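You operate a simulated robot arm through the tools that you are given. There is no shell and no other tool.

Carry out the task below with a simulated two-armed robot. There is one attempt and no reset: what you move stays moved.

JOB
Pump the lift deck up, lock it and carry the mint tray to the pack table with both hands.
Fine: free the mint lever to pump; lay the LOCAL tag on the tray there. Where these are worked on the way, their far stop is far enough and under half their travel is too little: mint lever.

The check looks at the end state, three seconds after you hand in, the way a careful person would. Anything else that was tipped, shoved, dropped, spilled or broken makes it a failure.

ROBOT AND FRAMES
Two 7-joint arms with two-finger grippers on one trunk, on a base that drives. Base frame: it is fixed to the floor where the robot stands at the start and does not move with it; the origin is under the middle of the robot, x ahead of it, y to its left, z up. Readings come in cm, rad, newtons and seconds.
The left shoulder is at the start at [7.8, 15.1, 88.8], the right one opposite. With the tool pointing down near the work surface each hand reaches from about 34 to 80 cm from the robot's upright axis, wherever it stands, measured 20 degrees to its own side. Places, roughly: board1 [-390, 20, 80]; export tag, local tag, site tag [-175, 75, 100]; front of the pack table [-180, 120, 80]; hold lever [-380, -20, 70]; mint lever [-360, 50, 70]; mint tray [-400, 25, 75]; purple lever [-350, 90, 70]; purple tray (39x19x5 cm) [-150, 110, 90]; seal lever [-200, 80, 90]; square fence [-160, 190, 90]; yellow stop [-410, -60, 80]. Payload 2.54 kg a hand.
The tool frame of a hand sits at the grasp point between the pads (the TCP): z along the fingers, y along the line on which they close. The tips reach 3 cm beyond it. Largest opening 11.6 cm; the body of the gripper starts 9.5 cm behind the TCP.
Orientation is that of the tool frame in the base frame, as a unit quaternion [x, y, z, w]. With the fingers straight down and closing along the base's y, the tool's x points along the base's -x, its y along +y and its z along -z.

CONTROLS
- The arms move only by the tool apply_moves. It takes "left_steps", "right_steps" or both (then of equal length, played together; a hand with none holds still); each is a list of rows, each a list of 7 numbers: the turn, a rotation vector about the tool's x, y, z in rad, then the shift along the tool's x, y, z in cm, then the opening, from 0 (shut) to 1 (fully open). In form: [[rx, ry, rz, dx, dy, dz, claw], ...]. A call has 1 to 20 rows; each row shifts and turns the commanded pose from where the row before left it, along the tool's axes as they then stand. Rows are played at 5 a second. More than 5 cm and 0.15 rad between two rows, or a gripper value outside its range, and nothing of the call is played. Where a pose cannot be reached the arm comes as near as it can. A force on the tool above 90 N (or 10 N above the force at the start of the call, whichever is more), or a blocked arm, ends the call early, and 0.2 s more pass. Each finger travels about 7.2 cm/s and halts on what it meets, pressing with about 32 N; the grip force reading is that of the motor and also rises with nothing between the fingers. The clock runs only during rows and for 0.2 s after the last one: add rows that do not move to give the fingers time. The reply holds the time, the measured pose of the TCP, the force on the tool along the base axes, the opening and the grip force, in the units named above and with some noise, with the torque about the TCP (base axes, N m) and any sound that the robot's microphone picked up, and new pictures: "views" is both (left out), scene, wrist or none (wrist: the cameras of the hands that moved).
- Cameras (640 x 400 px; columns grow to the right, rows downward): "scene" is now at [15.88, 0.99, 102.23]; the picture's right is [0.09, -1.00, 0.00], its down [-0.42, -0.04, -0.90] and it looks along [0.90, 0.08, -0.43] (base axes); focal length 271 px, centre (320, 200). "left" rides on the left gripper at [6.9, 1.5, -12.2] in its tool frame; the picture's right is [-0.22, 0.98, 0.00], its down [-0.83, -0.18, -0.53] and it looks along [-0.52, -0.11, 0.85] (tool axes); focal length 251 px, centre (320, 200). "right" rides on the right gripper at [6.9, -1.5, -12.2] in its tool frame; the picture's right is [0.22, 0.98, 0.00], its down [-0.83, 0.18, -0.53] and it looks along [-0.52, 0.12, 0.85] (tool axes); focal length 251 px, centre (320, 200). There is no depth. A picture from a camera that has moved, and an enlarged one, comes with that camera's place and axes in the base frame and with its lens.
- raise_lower(by): slides the trunk up (or, below 0, down) by that many cm; the arms and the scene camera ride with it, the base frame stays. It gives what a move gives, with no picture.
- roll_base(legs): drives the robot by 1 to 6 legs, each [ahead, left, turn to the left] in cm, cm and rad, along the robot's own axes; the way and the turn of a leg run together, so that a leg with both is an arc; at most 150 cm and 3.142 rad a leg. The arms and the cameras ride along, it lands a little off, and it stops where it bumps. It gives what a move gives, and a new picture of the scene camera.
- pan_tilt(pan, tilt): turns the head with the scene camera to pan (to the left, within 1.396 rad either way) and tilt (down, from -0.506 to 1.204), counted from straight ahead of the robot. It gives what a move gives, and a new picture of the scene camera.
- inspect(camera, box): a new picture of the part [left, top, right, bottom] of that camera's present view, enlarged. The clock stands still meanwhile.
- finish_job(): hands the job in; it is judged then, once.

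Places have to be worked out from the pictures, the camera data and where the tool is seen. Open the grippers and draw the arms clear of the work before you hand the job in, unless the task says otherwise.

The tools are called after "Call:" by a JSON object that holds its "api" and its "payload". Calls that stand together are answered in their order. apply_moves: Moves the arms, as the interface text tells. Its arguments: {"type":"object","properties":{"left_steps":{"type":"array","items":{"type":"array","items":{"type":"number"}}},"right_steps":{"type":"array","items":{"type":"array","items":{"type":"number"}}},"views":{"type":"string","enum":["both","scene","wrist","none"]}},"required":[]} The other tools are called the same way: raise_lower (by) slides the trunk up or down; roll_base (legs) drives the base; pan_tilt (pan, tilt) turns the head that bears the scene camera; inspect (camera, box) takes an enlarged picture of a part of a camera's view; finish_job () hands the job in.

At the start:

```text
t: 0.0
left_ee_pos: [42.44, 22.71, 87.97]
left_orientation: [-0.001, 1.0, 0.0, 0.0]
left_force: [-0.1, -0.1, -0.3]
left_wrist_torque: [-0.04, -0.03, 0.01]
left_gripper_width: 11.61
left_gripper_force: 0.1
right_ee_pos: [53.32, -18.31, 83.66]
right_orientation: [0.001, 1.0, 0.0, 0.0]
right_force: [0.2, 0.3, 0.2]
right_wrist_torque: [0.0, 0.01, 0.01]
right_gripper_width: 11.59
right_gripper_force: 0.0
trunk travel left (down, up): [-12.5, 16.4]
robot x, y, heading: [0.04, 0.31, -0.001]
head pan, tilt: [0.094, 0.44]
```

scene: 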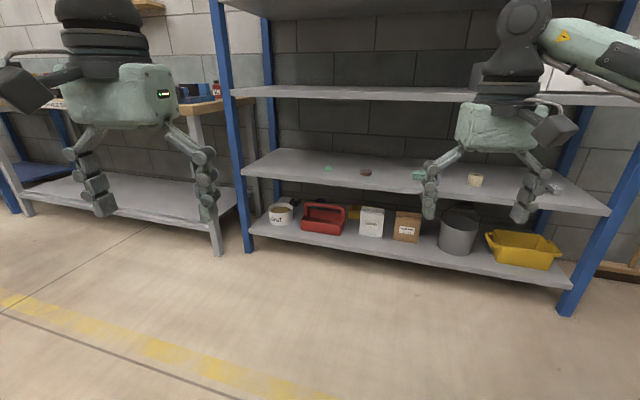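
right: 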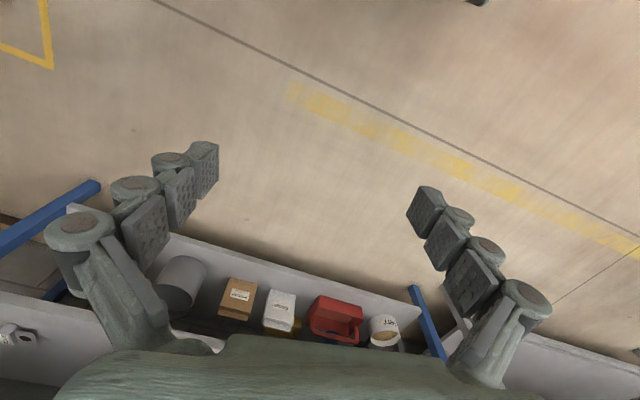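
left: 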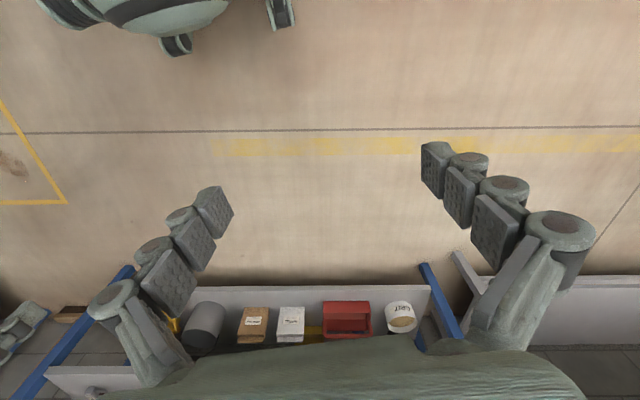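

The pictures show a shelf straight ahead; the work lies behind the robot (x -150 to -410). I look left with the head first to see the surroundings.

Call:
{"api": "pan_tilt", "payload": {"pan": 1.39, "tilt": 0.3}}

Call:
{"api": "pan_tilt", "payload": {"pan": -1.39, "tilt": 0.3}}

```text
t: 1.5
left_ee_pos: [42.49, 22.67, 87.73]
left_orientation: [-0.001, 1.0, -0.001, 0.0]
left_force: [0.6, 0.8, -0.1]
left_wrist_torque: [-0.05, -0.02, -0.05]
left_gripper_width: 11.59
left_gripper_force: 0.1
right_ee_pos: [53.3, -18.2, 83.61]
right_orientation: [0.001, 1.0, 0.0, 0.0]
right_force: [0.5, -0.7, -0.4]
right_wrist_torque: [-0.03, -0.03, -0.02]
right_gripper_width: 11.58
right_gripper_force: 0.1
trunk travel left (down, up): [-12.5, 16.4]
robot x, y, heading: [0.11, -0.2, -0.003]
head pan, tilt: [1.389, 0.3]
camera scene: at [8.4, 9.31, 103.53], right [0.98, -0.18, 0.0], down [-0.05, -0.29, -0.96], along [0.17, 0.94, -0.3], focal length 271 px, centre (320, 200)
```

scene: 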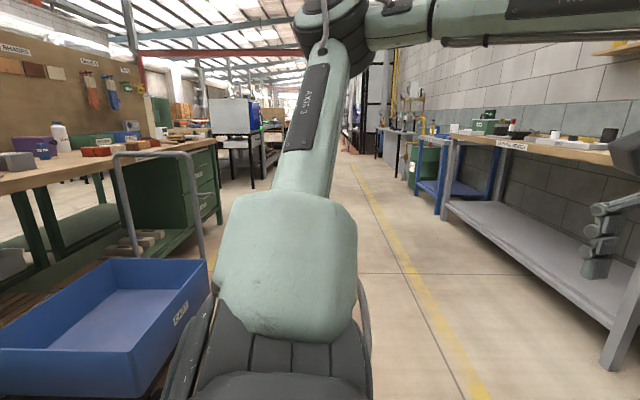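

```text
t: 3.9
left_ee_pos: [42.4, 22.67, 87.82]
left_orientation: [-0.001, 1.0, 0.0, -0.001]
left_force: [-0.4, 0.0, -0.8]
left_wrist_torque: [-0.02, 0.0, -0.01]
left_gripper_width: 11.61
left_gripper_force: 0.2
right_ee_pos: [53.26, -18.35, 83.55]
right_orientation: [0.0, 1.0, 0.0, 0.0]
right_force: [-0.9, 0.9, -1.0]
right_wrist_torque: [-0.02, -0.02, 0.02]
right_gripper_width: 11.6
right_gripper_force: 0.2
trunk travel left (down, up): [-12.5, 16.4]
robot x, y, heading: [0.27, -0.43, -0.003]
head pan, tilt: [-1.389, 0.3]
camera scene: at [8.4, -9.05, 103.53], right [-0.98, -0.18, 0.0], down [-0.05, 0.29, -0.96], along [0.17, -0.94, -0.3], focal length 271 px, centre (320, 200)
```

scene: 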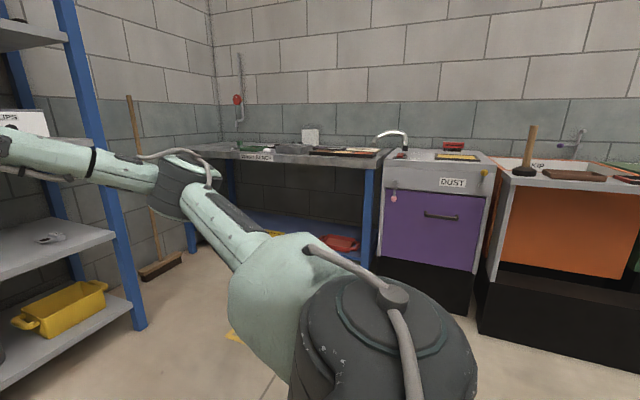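

There's ample floor around the robot (blue cart left at y≈80+, sinks to the right). I turn the robot around in place and look along -x.

Call:
{"api": "roll_base", "payload": {"legs": [[0, 0, 1.5]]}}

Call:
{"api": "pan_tilt", "payload": {"pan": 1.3, "tilt": 0.25}}

Call:
{"api": "pan_tilt", "payload": {"pan": 0.6, "tilt": 0.25}}

```text
t: 8.1
left_ee_pos: [-19.25, 44.16, 87.85]
left_orientation: [-0.678, 0.735, 0.0, 0.0]
left_force: [0.9, 0.7, 0.2]
left_wrist_torque: [0.0, -0.03, 0.02]
left_gripper_width: 11.62
left_gripper_force: 0.0
right_ee_pos: [22.63, 51.59, 83.67]
right_orientation: [-0.677, 0.736, 0.001, 0.0]
right_force: [-0.6, -0.4, 0.0]
right_wrist_torque: [0.02, 0.0, 0.05]
right_gripper_width: 11.61
right_gripper_force: 0.1
trunk travel left (down, up): [-12.5, 16.4]
robot x, y, heading: [-0.23, 0.11, 1.489]
head pan, tilt: [-1.389, 0.3]
camera scene: at [9.76, 7.83, 103.53], right [0.1, -1.0, 0.0], down [-0.29, -0.03, -0.96], along [0.95, 0.09, -0.3], focal length 271 px, centre (320, 200)
```

scene: 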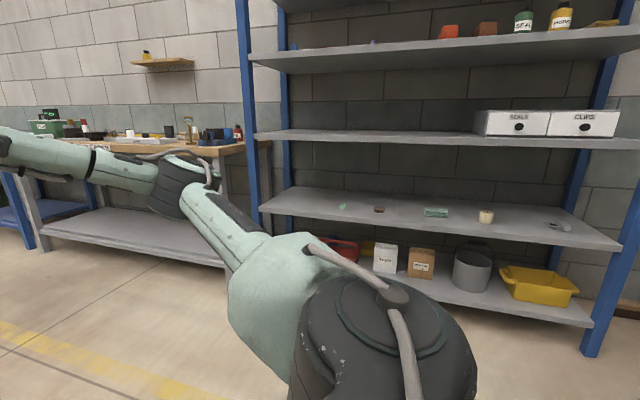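

```text
t: 10.4
left_ee_pos: [-19.14, 44.22, 87.7]
left_orientation: [-0.678, 0.735, 0.0, 0.0]
left_force: [0.4, 0.4, 1.0]
left_wrist_torque: [-0.03, 0.04, 0.02]
left_gripper_width: 11.61
left_gripper_force: 0.2
right_ee_pos: [22.61, 51.69, 83.61]
right_orientation: [-0.677, 0.736, 0.0, -0.001]
right_force: [0.8, -0.2, 0.2]
right_wrist_torque: [0.0, 0.01, 0.02]
right_gripper_width: 11.62
right_gripper_force: 0.0
trunk travel left (down, up): [-12.5, 16.4]
robot x, y, heading: [-0.09, 0.18, 1.492]
head pan, tilt: [1.3, 0.25]
camera scene: at [-8.29, 10.14, 104.0], right [0.35, 0.94, 0.0], down [0.23, -0.09, -0.97], along [-0.91, 0.34, -0.25], focal length 271 px, centre (320, 200)
```

scene: 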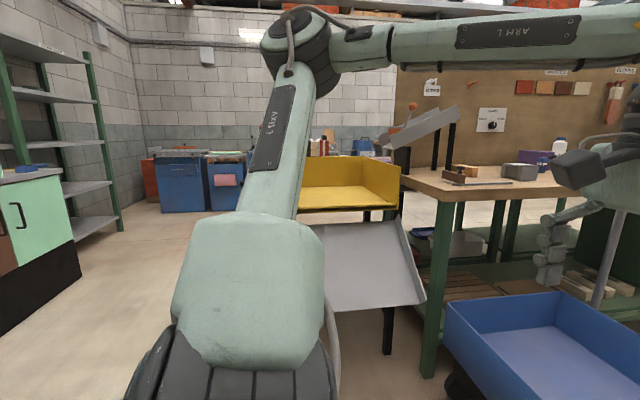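

```text
t: 11.5
left_ee_pos: [-19.08, 44.22, 87.75]
left_orientation: [-0.678, 0.735, 0.0, 0.0]
left_force: [0.7, 0.4, 0.1]
left_wrist_torque: [-0.05, -0.05, 0.03]
left_gripper_width: 11.61
left_gripper_force: 0.0
right_ee_pos: [22.56, 51.59, 83.62]
right_orientation: [-0.677, 0.736, 0.0, 0.0]
right_force: [0.2, -0.5, 0.1]
right_wrist_torque: [-0.02, 0.0, 0.01]
right_gripper_width: 11.6
right_gripper_force: 0.0
trunk travel left (down, up): [-12.5, 16.4]
robot x, y, heading: [-0.36, 0.14, 1.49]
head pan, tilt: [0.6, 0.25]
camera scene: at [-4.16, 15.02, 104.0], right [0.87, 0.5, 0.0], down [0.12, -0.21, -0.97], along [-0.48, 0.84, -0.25], focal length 271 px, centre (320, 200)
```

scene: 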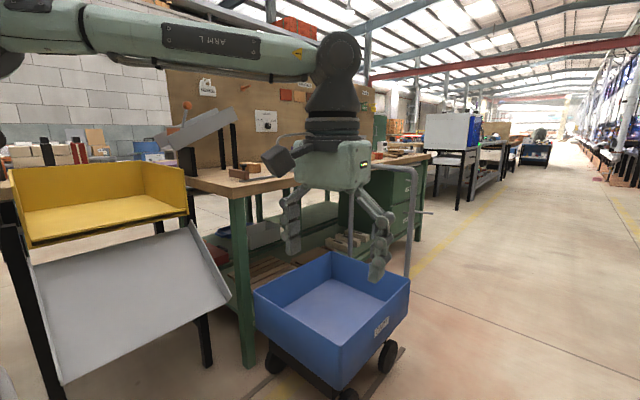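

The pack table with a tilted plate, yellow bin and chute is to the left-front. I turn further to face -x and look.

Call:
{"api": "roll_base", "payload": {"legs": [[0, 0, 1.6]]}}

Call:
{"api": "pan_tilt", "payload": {"pan": 0.0, "tilt": 0.2}}

Call:
{"api": "pan_tilt", "payload": {"pan": -0.6, "tilt": 0.2}}

```text
t: 15.8
left_ee_pos: [-44.14, -19.26, 87.83]
left_orientation: [0.999, -0.04, 0.0, 0.001]
left_force: [-0.9, 0.0, 0.2]
left_wrist_torque: [-0.04, 0.05, 0.0]
left_gripper_width: 11.62
left_gripper_force: 0.1
right_ee_pos: [-51.7, 22.52, 83.65]
right_orientation: [0.999, -0.041, 0.0, 0.0]
right_force: [-0.2, -0.1, -0.5]
right_wrist_torque: [0.0, -0.02, -0.04]
right_gripper_width: 11.6
right_gripper_force: 0.1
trunk travel left (down, up): [-12.5, 16.4]
robot x, y, heading: [-0.28, 0.3, 3.065]
head pan, tilt: [0.6, 0.25]
camera scene: at [-14.97, -3.97, 104.0], right [-0.5, 0.87, 0.0], down [0.21, 0.12, -0.97], along [-0.84, -0.48, -0.25], focal length 271 px, centre (320, 200)
```

scene: 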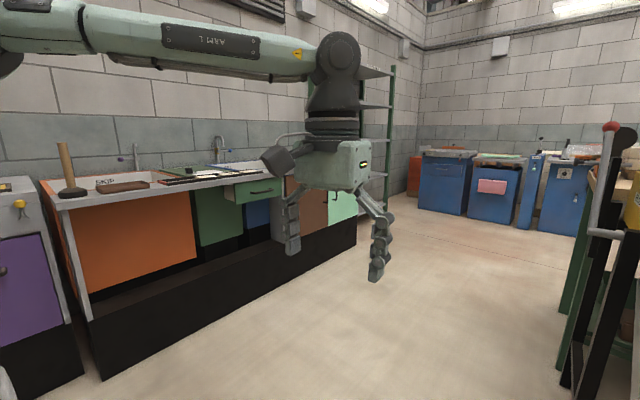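

```text
t: 16.8
left_ee_pos: [-44.1, -19.15, 87.81]
left_orientation: [0.999, -0.04, 0.0, -0.001]
left_force: [0.0, -1.1, 0.1]
left_wrist_torque: [-0.03, -0.02, 0.01]
left_gripper_width: 11.59
left_gripper_force: 0.3
right_ee_pos: [-51.65, 22.6, 83.57]
right_orientation: [0.999, -0.041, 0.0, 0.001]
right_force: [0.2, 0.2, 0.2]
right_wrist_torque: [0.02, -0.01, 0.0]
right_gripper_width: 11.61
right_gripper_force: 0.0
trunk travel left (down, up): [-12.5, 16.4]
robot x, y, heading: [-0.16, -0.01, 3.059]
head pan, tilt: [0.0, 0.201]
camera scene: at [-16.16, 1.42, 104.45], right [0.08, 1.0, 0.0], down [0.2, -0.02, -0.98], along [-0.98, 0.08, -0.2], focal length 271 px, centre (320, 200)
```

scene: 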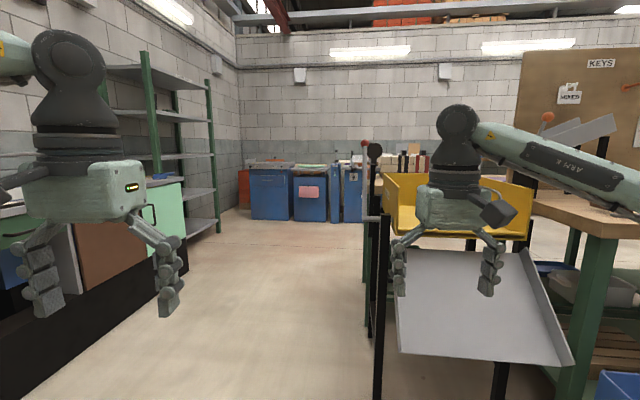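

```text
t: 17.8
left_ee_pos: [-44.14, -19.3, 87.79]
left_orientation: [0.999, -0.039, 0.001, 0.0]
left_force: [0.1, 0.6, -0.3]
left_wrist_torque: [-0.03, 0.0, 0.0]
left_gripper_width: 11.6
left_gripper_force: 0.0
right_ee_pos: [-51.66, 22.51, 83.58]
right_orientation: [0.999, -0.041, 0.0, 0.0]
right_force: [-0.4, 0.5, -0.4]
right_wrist_torque: [0.01, -0.04, 0.02]
right_gripper_width: 11.58
right_gripper_force: 0.1
trunk travel left (down, up): [-12.5, 16.4]
robot x, y, heading: [0.07, 0.24, 3.06]
head pan, tilt: [-0.6, 0.201]
camera scene: at [-14.11, 6.53, 104.46], right [0.63, 0.78, 0.0], down [0.15, -0.13, -0.98], along [-0.76, 0.62, -0.2], focal length 271 px, centre (320, 200)
```

scene: 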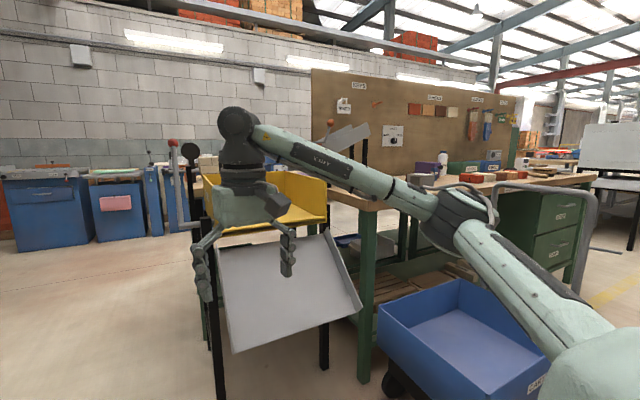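

The aisle between the left counters (y≈-90) and the stand with chute/bin (y≳30) is clear. I shift to y≈-30 and drive ahead 120 cm, then look right to the table stand.

Call:
{"api": "roll_base", "payload": {"legs": [[0, 30, 0.08], [110, 0, 0]]}}

Call:
{"api": "pan_tilt", "payload": {"pan": 0.0, "tilt": 0.25}}

Call:
{"api": "pan_tilt", "payload": {"pan": -0.8, "tilt": 0.25}}

Call:
{"api": "pan_tilt", "payload": {"pan": -1.39, "tilt": 0.25}}

```text
t: 26.6
left_ee_pos: [-155.94, -50.66, 87.71]
left_orientation: [1.0, -0.007, 0.0, 0.0]
left_force: [0.0, -0.1, -0.2]
left_wrist_torque: [0.02, 0.01, 0.03]
left_gripper_width: 11.61
left_gripper_force: 0.0
right_ee_pos: [-166.0, -9.34, 83.62]
right_orientation: [1.0, -0.009, 0.001, 0.0]
right_force: [0.1, 0.4, 0.8]
right_wrist_torque: [0.0, 0.01, -0.01]
right_gripper_width: 11.62
right_gripper_force: 0.0
trunk travel left (down, up): [-12.5, 16.4]
robot x, y, heading: [-112.81, -28.68, 3.122]
head pan, tilt: [-0.6, 0.201]
camera scene: at [-127.48, -23.02, 104.45], right [0.58, 0.82, 0.0], down [0.16, -0.12, -0.98], along [-0.8, 0.57, -0.2], focal length 271 px, centre (320, 200)
```

scene: 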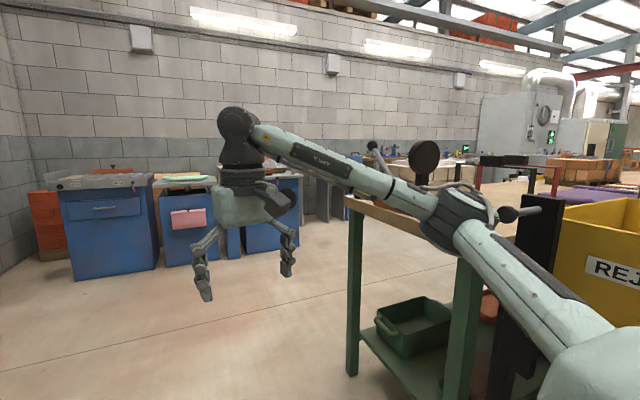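

```text
t: 27.6
left_ee_pos: [-155.73, -50.62, 87.84]
left_orientation: [1.0, -0.008, 0.0, 0.0]
left_force: [0.1, 0.5, -0.2]
left_wrist_torque: [0.01, 0.01, -0.01]
left_gripper_width: 11.6
left_gripper_force: 0.1
right_ee_pos: [-166.03, -9.44, 83.72]
right_orientation: [1.0, -0.01, 0.0, 0.0]
right_force: [-1.1, 0.4, 0.0]
right_wrist_torque: [0.0, -0.02, 0.03]
right_gripper_width: 11.62
right_gripper_force: 0.0
trunk travel left (down, up): [-12.5, 16.4]
robot x, y, heading: [-112.99, -28.89, 3.128]
head pan, tilt: [0.0, 0.25]
camera scene: at [-129.21, -28.25, 104.0], right [0.02, 1.0, 0.0], down [0.25, 0.0, -0.97], along [-0.97, 0.02, -0.25], focal length 271 px, centre (320, 200)
```

scene: 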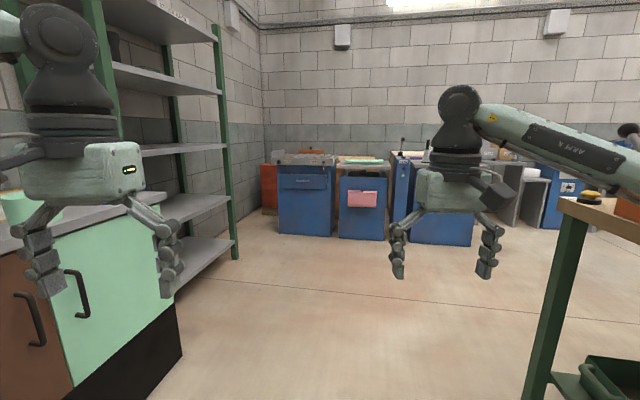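

```text
t: 28.7
left_ee_pos: [-155.85, -50.5, 87.66]
left_orientation: [1.0, -0.008, 0.0, 0.0]
left_force: [-0.4, 0.2, -0.2]
left_wrist_torque: [-0.03, -0.02, -0.01]
left_gripper_width: 11.61
left_gripper_force: 0.1
right_ee_pos: [-165.94, -9.42, 83.64]
right_orientation: [1.0, -0.009, 0.0, 0.0]
right_force: [0.5, -0.2, 0.3]
right_wrist_torque: [0.0, -0.03, 0.0]
right_gripper_width: 11.58
right_gripper_force: 0.1
trunk travel left (down, up): [-12.5, 16.4]
robot x, y, heading: [-112.7, -28.69, 3.123]
head pan, tilt: [-0.799, 0.25]
camera scene: at [-126.28, -21.62, 104.0], right [0.73, 0.69, 0.0], down [0.17, -0.18, -0.97], along [-0.66, 0.71, -0.25], focal length 271 px, centre (320, 200)
```

scene: 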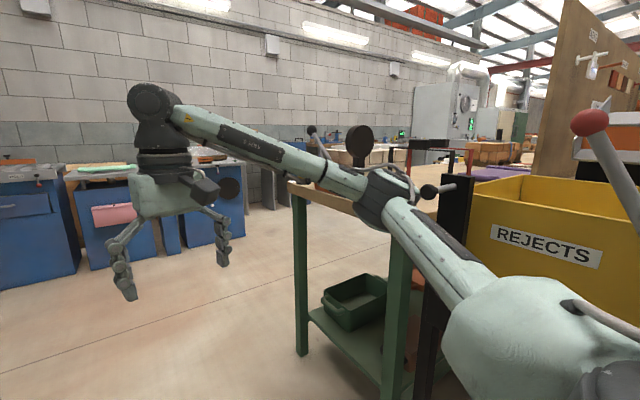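

```text
t: 29.7
left_ee_pos: [-155.86, -50.59, 87.76]
left_orientation: [1.0, -0.008, 0.0, 0.0]
left_force: [-0.2, -0.1, 0.4]
left_wrist_torque: [-0.01, -0.04, -0.01]
left_gripper_width: 11.57
left_gripper_force: 0.0
right_ee_pos: [-165.98, -9.44, 83.52]
right_orientation: [1.0, -0.008, 0.0, 0.0]
right_force: [0.4, 0.2, -0.7]
right_wrist_torque: [0.01, -0.02, -0.02]
right_gripper_width: 11.62
right_gripper_force: 0.1
trunk travel left (down, up): [-12.5, 16.4]
robot x, y, heading: [-113.16, -28.94, 3.121]
head pan, tilt: [-1.389, 0.25]
camera scene: at [-121.42, -19.2, 104.0], right [0.99, 0.16, 0.0], down [0.04, -0.24, -0.97], along [-0.16, 0.96, -0.25], focal length 271 px, centre (320, 200)
```

scene: 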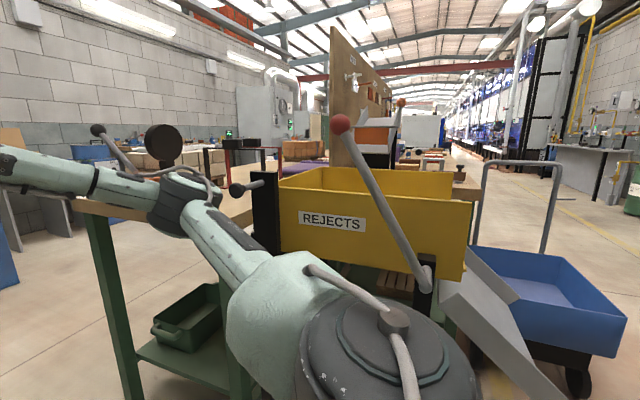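

The pack table's corner seems near x≈-216, y≈65, with a red-knob rejects bin on its near end. I drive another 110 cm ahead along the aisle and look right again.

Call:
{"api": "roll_base", "payload": {"legs": [[100, 0, 0]]}}

Call:
{"api": "pan_tilt", "payload": {"pan": 0.0, "tilt": 0.3}}

Call:
{"api": "pan_tilt", "payload": {"pan": -0.7, "tilt": 0.3}}

Call:
{"api": "pan_tilt", "payload": {"pan": -1.39, "tilt": 0.3}}

```text
t: 34.9
left_ee_pos: [-255.99, -50.53, 87.79]
left_orientation: [1.0, 0.0, 0.0, 0.0]
left_force: [-0.6, -0.3, 0.0]
left_wrist_torque: [0.01, -0.01, -0.06]
left_gripper_width: 11.6
left_gripper_force: 0.0
right_ee_pos: [-266.84, -9.5, 83.59]
right_orientation: [1.0, -0.001, 0.001, 0.0]
right_force: [0.5, -0.1, -0.1]
right_wrist_torque: [-0.01, -0.01, 0.03]
right_gripper_width: 11.6
right_gripper_force: 0.0
trunk travel left (down, up): [-12.5, 16.4]
robot x, y, heading: [-213.63, -27.63, 3.141]
head pan, tilt: [-1.389, 0.25]
camera scene: at [-222.16, -18.45, 104.0], right [0.98, 0.18, 0.0], down [0.04, -0.24, -0.97], along [-0.17, 0.95, -0.25], focal length 271 px, centre (320, 200)
```

scene: 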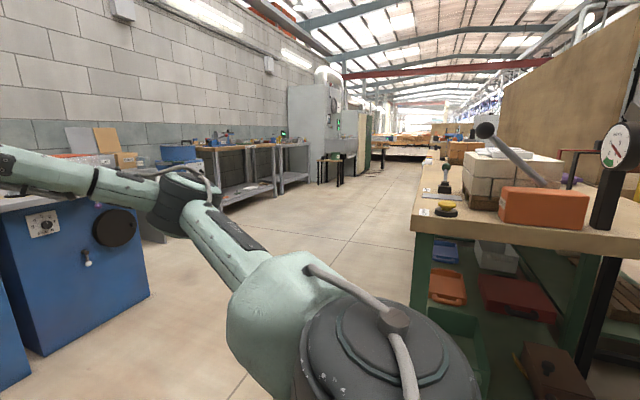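

```text
t: 36.5
left_ee_pos: [-256.09, -50.49, 87.84]
left_orientation: [1.0, 0.0, 0.0, 0.0]
left_force: [-0.6, -0.4, -0.1]
left_wrist_torque: [0.0, 0.01, 0.02]
left_gripper_width: 11.59
left_gripper_force: 0.1
right_ee_pos: [-266.9, -9.49, 83.63]
right_orientation: [1.0, -0.001, 0.0, 0.0]
right_force: [0.9, -0.7, 0.0]
right_wrist_torque: [0.02, -0.02, -0.01]
right_gripper_width: 11.59
right_gripper_force: 0.0
trunk travel left (down, up): [-12.5, 16.4]
robot x, y, heading: [-213.46, -27.82, 3.142]
head pan, tilt: [0.0, 0.3]
camera scene: at [-229.82, -27.63, 103.53], right [0.0, 1.0, 0.0], down [0.3, 0.0, -0.96], along [-0.96, 0.0, -0.3], focal length 271 px, centre (320, 200)
```

scene: 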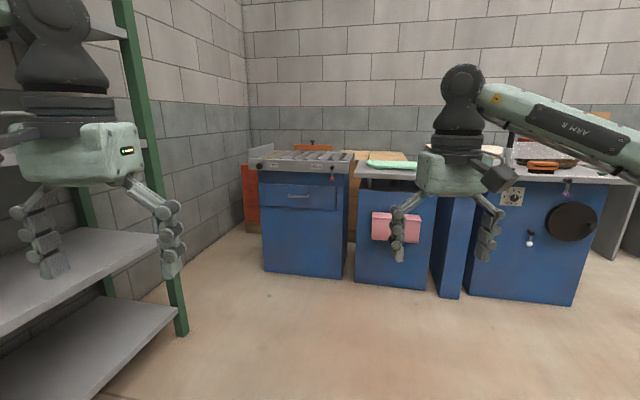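

```text
t: 37.5
left_ee_pos: [-256.11, -50.48, 87.66]
left_orientation: [1.0, 0.0, -0.001, 0.0]
left_force: [-0.6, 0.8, 0.7]
left_wrist_torque: [0.01, 0.0, 0.0]
left_gripper_width: 11.6
left_gripper_force: 0.0
right_ee_pos: [-266.81, -9.4, 83.6]
right_orientation: [1.0, 0.0, 0.0, 0.0]
right_force: [-0.3, -0.5, -0.8]
right_wrist_torque: [0.02, -0.02, -0.01]
right_gripper_width: 11.6
right_gripper_force: 0.0
trunk travel left (down, up): [-12.5, 16.4]
robot x, y, heading: [-214.11, -27.75, 3.137]
head pan, tilt: [-0.7, 0.3]
camera scene: at [-227.62, -21.63, 103.53], right [0.64, 0.77, 0.0], down [0.23, -0.19, -0.96], along [-0.73, 0.62, -0.3], focal length 271 px, centre (320, 200)
```

scene: 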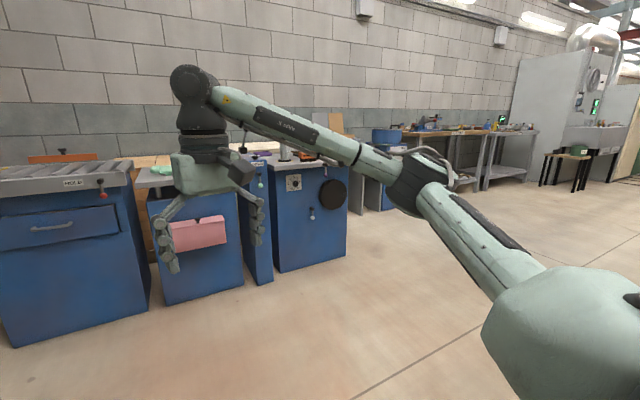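

```text
t: 38.6
left_ee_pos: [-256.07, -50.45, 87.8]
left_orientation: [1.0, 0.0, 0.0, 0.0]
left_force: [0.4, -0.3, 0.7]
left_wrist_torque: [0.01, -0.01, 0.02]
left_gripper_width: 11.62
left_gripper_force: 0.1
right_ee_pos: [-266.9, -9.43, 83.59]
right_orientation: [1.0, -0.001, -0.001, 0.0]
right_force: [0.4, 0.3, 0.3]
right_wrist_torque: [-0.01, 0.0, 0.0]
right_gripper_width: 11.6
right_gripper_force: 0.1
trunk travel left (down, up): [-12.5, 16.4]
robot x, y, heading: [-213.98, -27.96, 3.141]
head pan, tilt: [-1.389, 0.3]
camera scene: at [-222.17, -18.46, 103.53], right [0.98, 0.18, 0.0], down [0.05, -0.29, -0.96], along [-0.17, 0.94, -0.3], focal length 271 px, centre (320, 200)
```

scene: 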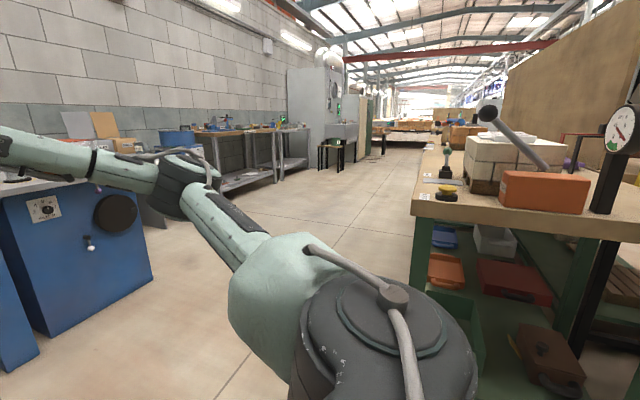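

Ahead are the blue consoles with the lift deck. I look straight ahead and enlarge the parts.

Call:
{"api": "pan_tilt", "payload": {"pan": -0.15, "tilt": 0.3}}

Call:
{"api": "inspect", "payload": {"camera": "scene", "box": [200, 120, 420, 260]}}

Call:
{"api": "inspect", "payload": {"camera": "scene", "box": [380, 120, 600, 260]}}

```text
t: 40.0
left_ee_pos: [-256.01, -50.44, 87.79]
left_orientation: [1.0, 0.0, 0.0, 0.0]
left_force: [0.1, 1.3, -0.2]
left_wrist_torque: [0.02, -0.01, 0.0]
left_gripper_width: 11.6
left_gripper_force: 0.0
right_ee_pos: [-266.75, -9.35, 83.56]
right_orientation: [1.0, -0.001, -0.001, 0.0]
right_force: [-0.1, -0.6, -0.2]
right_wrist_torque: [0.01, -0.03, 0.02]
right_gripper_width: 11.61
right_gripper_force: 0.1
trunk travel left (down, up): [-12.5, 16.4]
robot x, y, heading: [-213.82, -27.73, 3.137]
head pan, tilt: [-0.15, 0.3]
camera scene: at [-229.71, -26.23, 103.53], right [0.15, 0.99, 0.0], down [0.29, -0.04, -0.96], along [-0.94, 0.14, -0.3], focal length 271 px, centre (320, 200)
```

scene: 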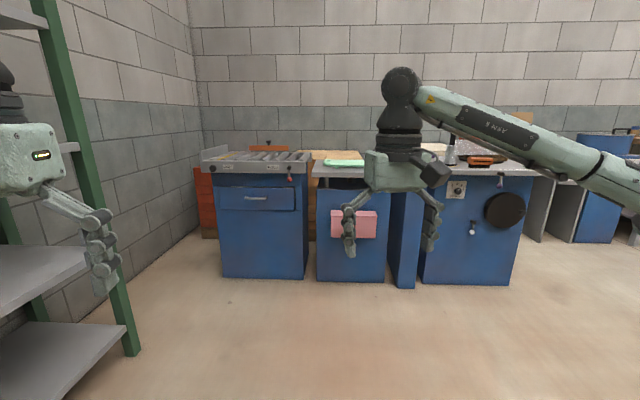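

```text
2.86 times, centred on (310, 190) of scene
camera zoom: at [-229.71, -26.23, 103.53], right [0.15, 0.99, 0.0], down [0.29, -0.04, -0.96], along [-0.94, 0.14, -0.3], focal length 775 px, centre (349, 229)
```

zoom: 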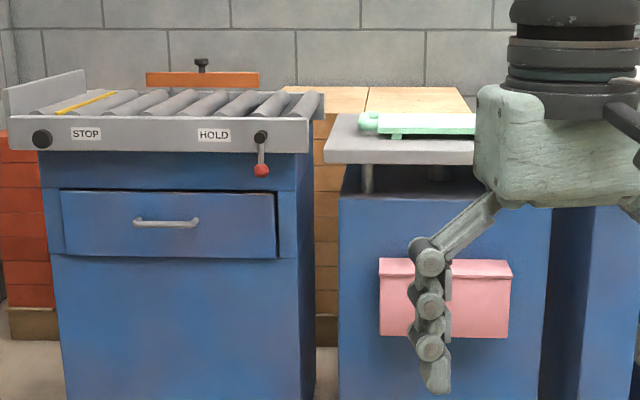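

```text
2.86 times, centred on (490, 190) of scene
camera zoom: at [-229.71, -26.23, 103.53], right [0.15, 0.99, 0.0], down [0.29, -0.04, -0.96], along [-0.94, 0.14, -0.3], focal length 775 px, centre (-166, 229)
```

zoom: 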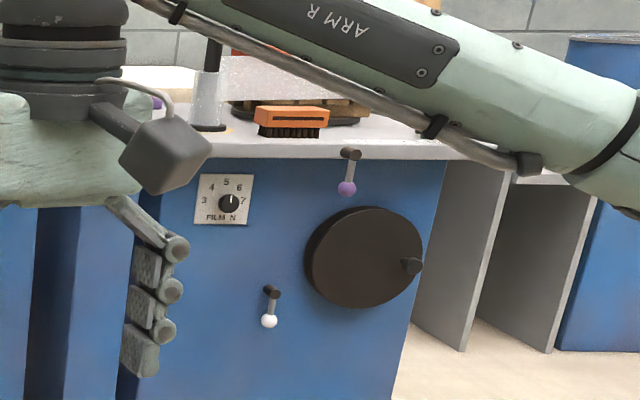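

The hold/stop conveyor is left, the lift deck with the mint tray in the middle, right console has a purple lever. The mint lever is hidden by my right arm; I approach to x≈-285, y≈+15.

Call:
{"api": "roll_base", "payload": {"legs": [[60, -45, 0]]}}

Call:
{"api": "pan_tilt", "payload": {"pan": 0.0, "tilt": 0.5}}

```text
t: 44.9
left_ee_pos: [-315.46, -4.3, 87.78]
left_orientation: [1.0, -0.003, 0.0, -0.001]
left_force: [0.3, 0.2, 0.3]
left_wrist_torque: [-0.03, -0.01, 0.0]
left_gripper_width: 11.6
left_gripper_force: 0.1
right_ee_pos: [-326.02, 36.96, 83.63]
right_orientation: [1.0, -0.005, 0.0, 0.0]
right_force: [0.1, 0.2, 0.0]
right_wrist_torque: [-0.01, -0.01, 0.01]
right_gripper_width: 11.58
right_gripper_force: 0.0
trunk travel left (down, up): [-12.5, 16.4]
robot x, y, heading: [-272.55, 17.94, 3.14]
head pan, tilt: [-0.15, 0.3]
camera scene: at [-288.87, 19.8, 103.53], right [0.16, 0.99, 0.0], down [0.29, -0.05, -0.96], along [-0.94, 0.15, -0.3], focal length 271 px, centre (320, 200)
```

scene: 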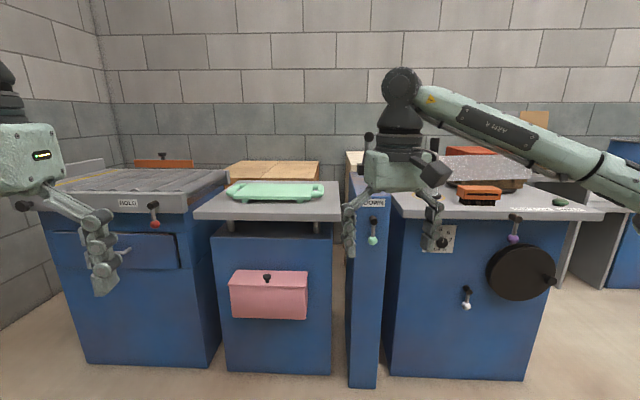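

```text
t: 45.7
left_ee_pos: [-315.34, -4.18, 87.71]
left_orientation: [1.0, -0.004, -0.001, -0.001]
left_force: [-0.5, 0.2, 0.4]
left_wrist_torque: [0.0, 0.05, -0.04]
left_gripper_width: 11.6
left_gripper_force: 0.1
right_ee_pos: [-325.94, 36.87, 83.59]
right_orientation: [1.0, -0.005, 0.0, -0.001]
right_force: [0.8, -0.7, 0.2]
right_wrist_torque: [0.01, 0.03, -0.03]
right_gripper_width: 11.6
right_gripper_force: 0.1
trunk travel left (down, up): [-12.5, 16.4]
robot x, y, heading: [-272.86, 17.86, 3.134]
head pan, tilt: [0.0, 0.499]
camera scene: at [-288.74, 18.41, 101.69], right [0.01, 1.0, 0.0], down [0.48, 0.0, -0.88], along [-0.88, 0.01, -0.48], focal length 271 px, centre (320, 200)
```

scene: 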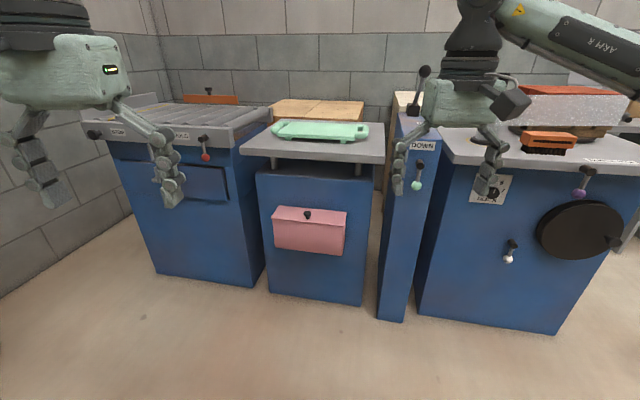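

A narrow column between carries a "DOWN" label, the mint-ball lever and a black handle on top (likely the pump handle). I enlarge it.

Call:
{"api": "inspect", "payload": {"camera": "scene", "box": [360, 50, 480, 230]}}

Call:
{"api": "inspect", "payload": {"camera": "scene", "box": [220, 90, 400, 200]}}

Call:
{"api": "inspect", "payload": {"camera": "right", "box": [0, 0, 640, 400]}}

Call:
{"api": "inspect", "payload": {"camera": "left", "box": [0, 0, 640, 400]}}

```text
2.22 times, centred on (420, 140) of scene
camera zoom: at [-288.74, 18.41, 101.69], right [0.01, 1.0, 0.0], down [0.48, 0.0, -0.88], along [-0.88, 0.01, -0.48], focal length 603 px, centre (98, 333)
```

zoom: 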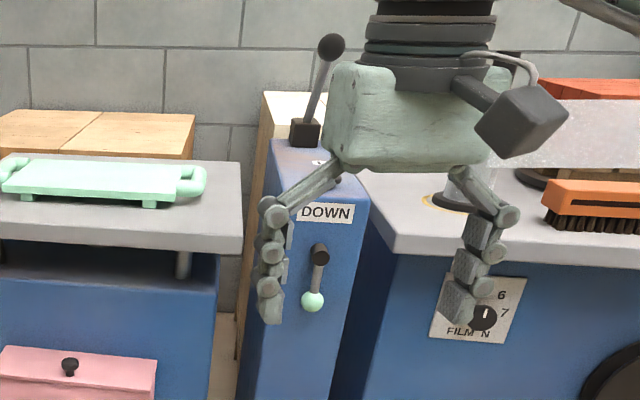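

```text
3.56 times, centred on (310, 145) of scene
camera zoom: at [-288.74, 18.41, 101.69], right [0.01, 1.0, 0.0], down [0.48, 0.0, -0.88], along [-0.88, 0.01, -0.48], focal length 964 px, centre (356, 396)
```

zoom: 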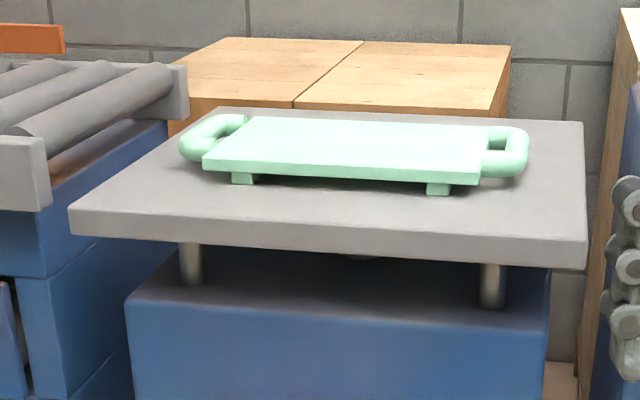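

```text
1.00 times, centred on (320, 200) of right (not enlarged: the box is as wide or as high as the picture)
camera zoom: at [-319.04, 38.27, 95.6], right [0.21, -0.98, 0.0], down [-0.83, -0.17, 0.53], along [-0.52, -0.11, -0.85], focal length 251 px, centre (320, 200)
```

zoom: 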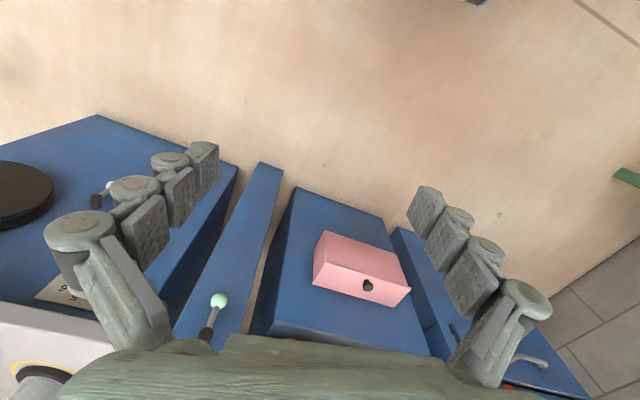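

```text
1.00 times, centred on (320, 200) of left (not enlarged: the box is as wide or as high as the picture)
camera zoom: at [-308.46, -5.77, 99.94], right [-0.22, -0.98, 0.0], down [-0.82, 0.19, 0.53], along [-0.52, 0.12, -0.85], focal length 251 px, centre (320, 200)
```

zoom: 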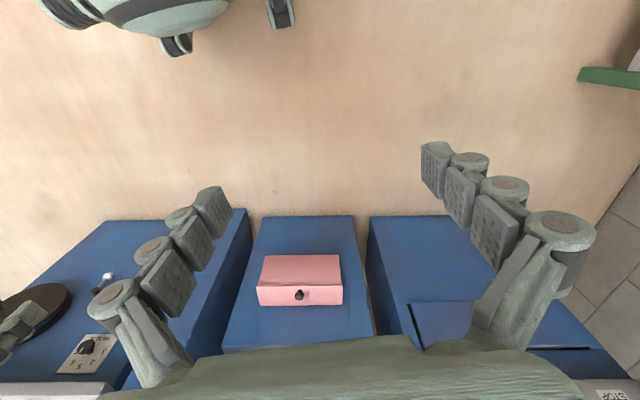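

I raise the right hand and draw it back to the side to get a clear view of the column.

Call:
{"api": "apply_moves", "payload": {"right_steps": [[0, 0, 0, 0, -3, -4, 1], [0, 0, 0, 0, -3, -4, 1], [0, 0, 0, 2, -3, -4, 1], [0, 0, 0, 3, -3, -4, 1], [0, 0, 0, 3, -3, -4, 1], [0, 0, 0, 3, -3, -2, 1]], "views": "scene"}}

Call:
{"api": "inspect", "payload": {"camera": "scene", "box": [360, 50, 520, 210]}}

```text
refused: row 3 steps farther than a row can; nothing moved
```

```text
2.50 times, centred on (440, 130) of scene
camera zoom: at [-288.74, 18.41, 101.69], right [0.01, 1.0, 0.0], down [0.48, 0.0, -0.88], along [-0.88, 0.01, -0.48], focal length 678 px, centre (20, 375)
```

zoom: 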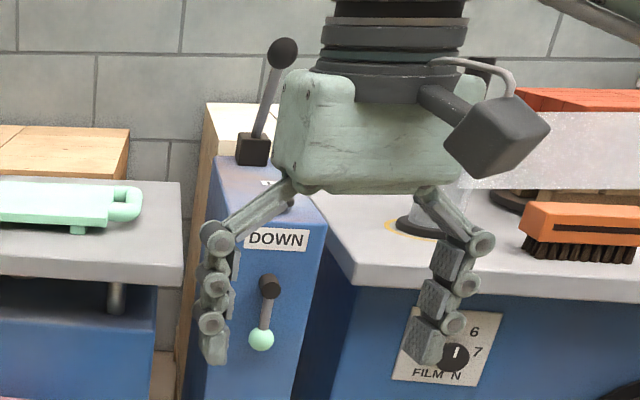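

One row was too long; I redo it with smaller steps.

Call:
{"api": "apply_moves", "payload": {"right_steps": [[0, 0, 0, 0, -3, -3.5, 1], [0, 0, 0, 0, -3, -3.5, 1], [0, 0, 0, 2, -2.5, -3.5, 1], [0, 0, 0, 2, -2.5, -3.5, 1], [0, 0, 0, 2, -2.5, -3.5, 1], [0, 0, 0, 3, -2.5, -2, 1]], "views": "scene"}}

Call:
{"api": "inspect", "payload": {"camera": "scene", "box": [360, 50, 520, 210]}}

```text
t: 47.1
left_ee_pos: [-315.32, -4.18, 87.83]
left_orientation: [1.0, -0.003, -0.001, 0.0]
left_force: [-0.1, -0.3, 0.5]
left_wrist_torque: [0.01, -0.01, -0.02]
left_gripper_width: 11.59
left_gripper_force: 0.1
right_ee_pos: [-316.65, 52.92, 103.3]
right_orientation: [1.0, -0.004, 0.0, 0.0]
right_force: [-1.3, -0.3, -0.1]
right_wrist_torque: [0.03, -0.05, -0.01]
right_gripper_width: 11.6
right_gripper_force: 0.1
trunk travel left (down, up): [-12.5, 16.4]
robot x, y, heading: [-272.64, 18.21, 3.141]
head pan, tilt: [0.0, 0.499]
camera scene: at [-288.71, 18.41, 101.69], right [0.01, 1.0, 0.0], down [0.48, 0.0, -0.88], along [-0.88, 0.01, -0.48], focal length 271 px, centre (320, 200)
```

scene: 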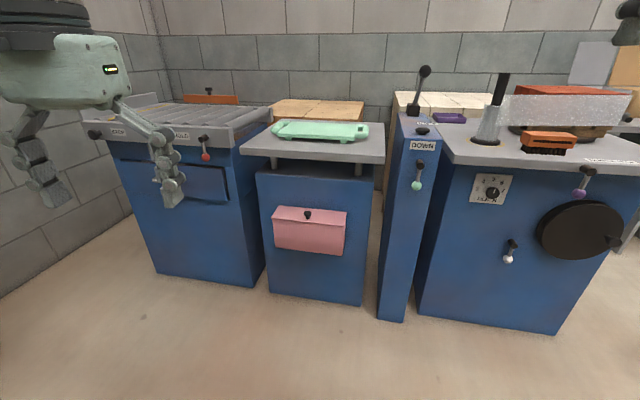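

```text
2.50 times, centred on (440, 130) of scene
camera zoom: at [-288.71, 18.41, 101.69], right [0.01, 1.0, 0.0], down [0.48, 0.0, -0.88], along [-0.88, 0.01, -0.48], focal length 678 px, centre (20, 375)
```

zoom: 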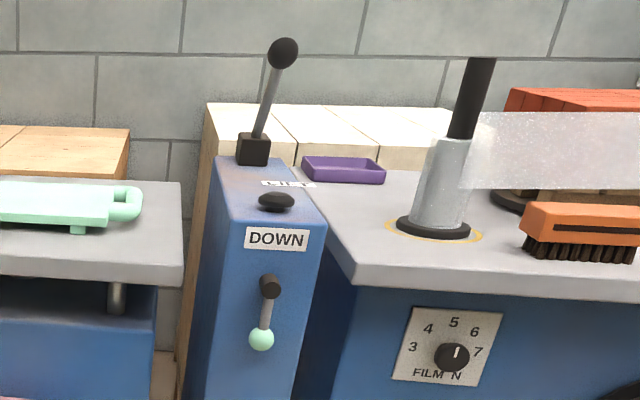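

The top of the column has the pump handle, a "LIFT" label and a black mushroom knob; I zoom in on it.

Call:
{"api": "inspect", "payload": {"camera": "scene", "box": [390, 55, 460, 125]}}

Call:
{"api": "inspect", "payload": {"camera": "scene", "box": [390, 110, 460, 210]}}

```text
5.71 times, centred on (425, 90) of scene
camera zoom: at [-288.71, 18.41, 101.69], right [0.01, 1.0, 0.0], down [0.48, 0.0, -0.88], along [-0.88, 0.01, -0.48], focal length 1550 px, centre (-280, 829)
```

zoom: 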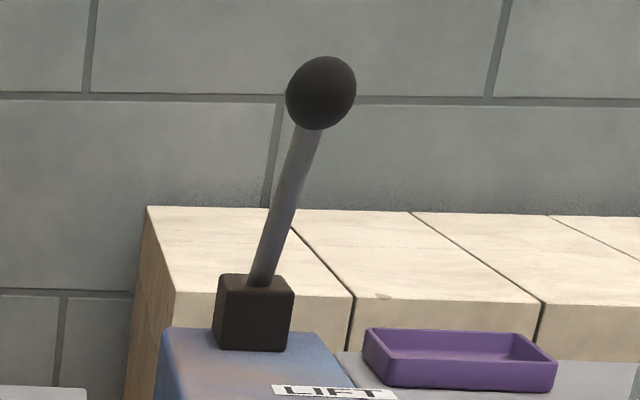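

```text
4.00 times, centred on (425, 160) of scene
camera zoom: at [-288.71, 18.41, 101.69], right [0.01, 1.0, 0.0], down [0.48, 0.0, -0.88], along [-0.88, 0.01, -0.48], focal length 1085 px, centre (-100, 360)
```

zoom: 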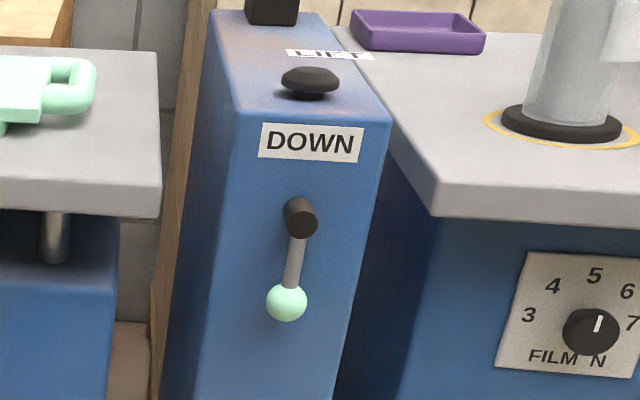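

The mint lever hangs down from a hub at about [-364, 49, 72], the pump handle ball is near [-402, 59, 95], and the station looks yawed by about 0.2 rad. I raise the left hand clear, then approach and align.

Call:
{"api": "apply_moves", "payload": {"left_steps": [[0, 0, 0, 0, 2, -4, 1], [0, 0, 0, 0, 2, -4, 1], [0, 0, 0, 0, 2, -4, 1], [0, 0, 0, 0, 2, -3, 1]], "views": "none"}}

Call:
{"api": "roll_base", "payload": {"legs": [[28, -10, 0], [0, 0, -0.18]]}}

Call:
{"api": "pan_tilt", "payload": {"pan": -0.25, "tilt": 0.6}}

```text
t: 48.1
left_ee_pos: [-315.33, -12.36, 102.89]
left_orientation: [1.0, -0.003, 0.0, -0.001]
left_force: [0.1, 0.2, 0.0]
left_wrist_torque: [0.01, -0.01, -0.03]
left_gripper_width: 11.59
left_gripper_force: 0.0
right_ee_pos: [-316.74, 52.8, 103.31]
right_orientation: [1.0, -0.003, 0.001, 0.0]
right_force: [-0.4, -0.5, 0.3]
right_wrist_torque: [-0.03, -0.01, -0.04]
right_gripper_width: 11.59
right_gripper_force: 0.1
trunk travel left (down, up): [-12.5, 16.4]
robot x, y, heading: [-272.75, 18.29, 3.135]
head pan, tilt: [0.0, 0.499]
```

```text
t: 50.8
left_ee_pos: [-348.11, 6.09, 102.73]
left_orientation: [0.996, -0.092, -0.001, 0.0]
left_force: [-0.5, 0.0, 0.4]
left_wrist_torque: [-0.01, 0.01, -0.02]
left_gripper_width: 11.59
left_gripper_force: 0.1
right_ee_pos: [-338.07, 70.42, 103.22]
right_orientation: [0.996, -0.093, 0.0, 0.0]
right_force: [-0.5, 0.6, 0.3]
right_wrist_torque: [-0.03, 0.02, 0.01]
right_gripper_width: 11.63
right_gripper_force: 0.1
trunk travel left (down, up): [-12.5, 16.4]
robot x, y, heading: [-300.6, 28.21, 2.956]
head pan, tilt: [0.0, 0.499]
camera scene: at [-316.59, 31.61, 101.69], right [0.19, 0.98, 0.0], down [0.47, -0.09, -0.88], along [-0.86, 0.16, -0.48], focal length 271 px, centre (320, 200)
```

scene: 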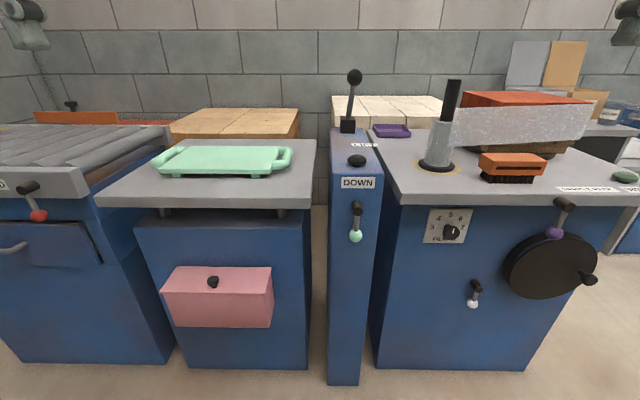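

```text
t: 51.6
left_ee_pos: [-348.09, 6.07, 102.81]
left_orientation: [0.996, -0.093, 0.0, 0.0]
left_force: [0.3, -0.2, -1.0]
left_wrist_torque: [0.0, 0.03, 0.02]
left_gripper_width: 11.61
left_gripper_force: 0.1
right_ee_pos: [-337.97, 70.56, 103.2]
right_orientation: [0.996, -0.093, 0.0, 0.0]
right_force: [-0.7, 0.8, -0.7]
right_wrist_torque: [0.0, 0.0, 0.0]
right_gripper_width: 11.6
right_gripper_force: 0.0
trunk travel left (down, up): [-12.5, 16.4]
robot x, y, heading: [-301.2, 28.25, 2.952]
head pan, tilt: [-0.25, 0.6]
camera scene: at [-315.67, 33.64, 100.78], right [0.42, 0.91, 0.0], down [0.51, -0.24, -0.83], along [-0.75, 0.35, -0.56], focal length 271 px, centre (320, 200)
```

scene: 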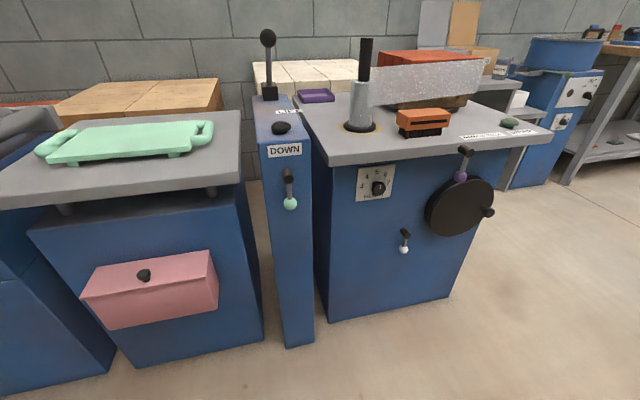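

Two views put the mint ball at about [-363, 48.5, 66] with its hub at [-363.5, 48.7, 73], the column face yawed like my present heading. I tip the right hand's fingers forward (about 69°) so they can work the lever from the front, closing them partly.

Call:
{"api": "apply_moves", "payload": {"right_steps": [[0, -0.15, 0, 0, 0, 0, 1], [0, -0.15, 0, 0, 0, 0, 1], [0, -0.15, 0, 0, 0, 0, 1], [0, -0.15, 0, 0, 0, 0, 1], [0, -0.15, 0, 0, 0, 0, 1], [0, -0.15, 0, 0, 0, 0, 1], [0, -0.15, 0, 0, 0, 0, 1], [0, -0.15, 0, 0, 0, 0, 1], [0, 0, 0, 0, 0, 0, 1]], "views": "both"}}

```text
t: 53.6
left_ee_pos: [-348.2, 6.02, 102.96]
left_orientation: [0.996, -0.093, -0.001, 0.0]
left_force: [0.1, -0.9, -1.4]
left_wrist_torque: [-0.01, 0.02, 0.02]
left_gripper_width: 11.59
left_gripper_force: 0.0
right_ee_pos: [-338.1, 70.48, 103.28]
right_orientation: [0.821, -0.077, -0.563, -0.053]
right_force: [-0.5, 0.2, -0.5]
right_wrist_torque: [0.01, -0.01, -0.01]
right_gripper_width: 11.61
right_gripper_force: 0.0
trunk travel left (down, up): [-12.5, 16.4]
robot x, y, heading: [-300.87, 28.47, 2.956]
head pan, tilt: [-0.25, 0.6]
camera scene: at [-315.66, 33.64, 100.78], right [0.42, 0.91, 0.0], down [0.51, -0.24, -0.83], along [-0.75, 0.35, -0.56], focal length 271 px, centre (320, 200)
camera right: at [-324.21, 69.31, 101.06], right [-0.11, -0.97, -0.2], down [0.16, -0.22, 0.96], along [-0.98, 0.07, 0.18], focal length 251 px, centre (320, 200)
```

scene: 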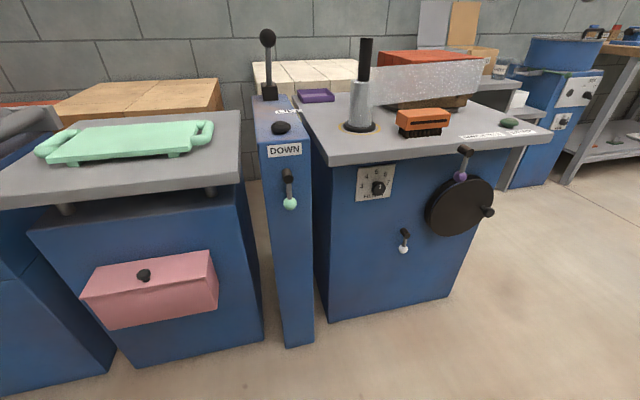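
right: 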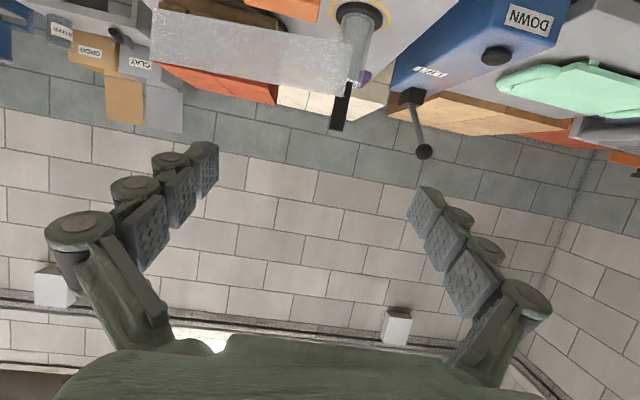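

The tilted pose is reachable. From two views the pump handle leans toward me: pivot at about [-400, 56, 81], ball at [-384, 53, 96]. Now I bring the right hand, shut, in front of the column left of the mint ball.

Call:
{"api": "apply_moves", "payload": {"right_steps": [[0, 0, 0, 2.86, 2.86, 1.67, 0.5], [0, 0, 0, 2.86, 2.86, 1.67, 0], [0, 0, 0, 2.86, 2.86, 1.67, 0], [0, 0, 0, 2.86, 2.86, 1.67, 0], [0, 0, 0, 2.86, 2.86, 1.67, 0], [0, 0, 0, 2.86, 2.86, 1.67, 0], [0, 0, 0, 2.86, 2.86, 1.67, 0], [0, 0, 0, 2.86, 2.86, 1.67, 0], [0, 0, 0, 2.86, 2.86, 1.67, 0], [0, 0, 0, 2.86, 2.86, 1.67, 0], [0, 0, 0, 2.86, 2.86, 1.67, 0], [0, 0, 0, 0, 0, 0, 0]], "views": "both"}}

```text
t: 56.2
left_ee_pos: [-348.18, 6.0, 102.86]
left_orientation: [0.996, -0.093, 0.0, 0.0]
left_force: [-1.0, 0.0, -1.1]
left_wrist_torque: [0.01, -0.04, 0.01]
left_gripper_width: 11.62
left_gripper_force: 0.1
right_ee_pos: [-354.95, 42.6, 71.63]
right_orientation: [0.821, -0.077, -0.563, -0.052]
right_force: [0.1, -0.4, 0.4]
right_wrist_torque: [-0.01, 0.01, -0.02]
right_gripper_width: 0.03
right_gripper_force: 27.9
right hand out of reach, approached as far as the arm can: row 2, 3, 4, 5, 6
trunk travel left (down, up): [-12.5, 16.4]
robot x, y, heading: [-300.64, 28.63, 2.955]
head pan, tilt: [-0.25, 0.6]
camera scene: at [-315.66, 33.64, 100.78], right [0.42, 0.91, 0.0], down [0.51, -0.24, -0.83], along [-0.75, 0.35, -0.56], focal length 271 px, centre (320, 200)
camera right: at [-341.11, 41.45, 69.38], right [-0.11, -0.97, -0.2], down [0.16, -0.21, 0.96], along [-0.98, 0.07, 0.18], focal length 251 px, centre (320, 200)
```

scene: 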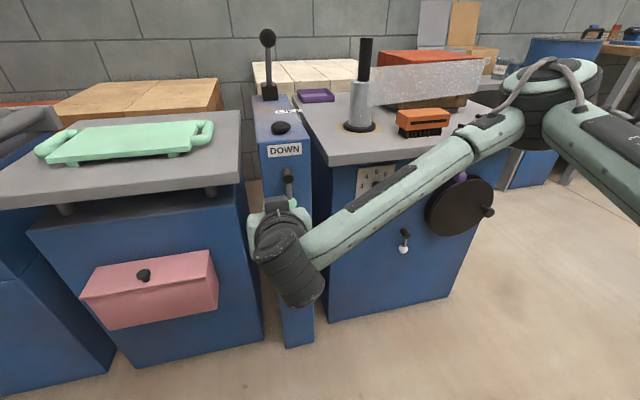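
right: 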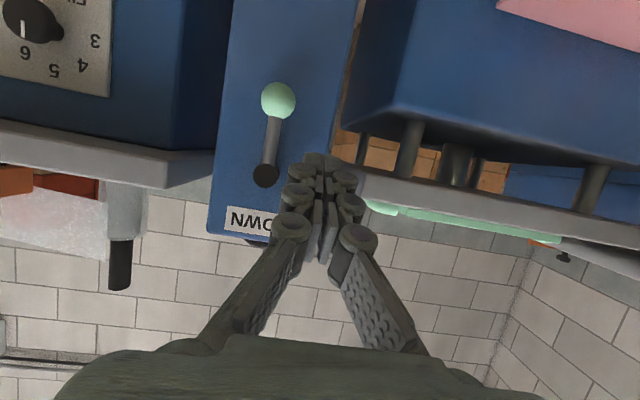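

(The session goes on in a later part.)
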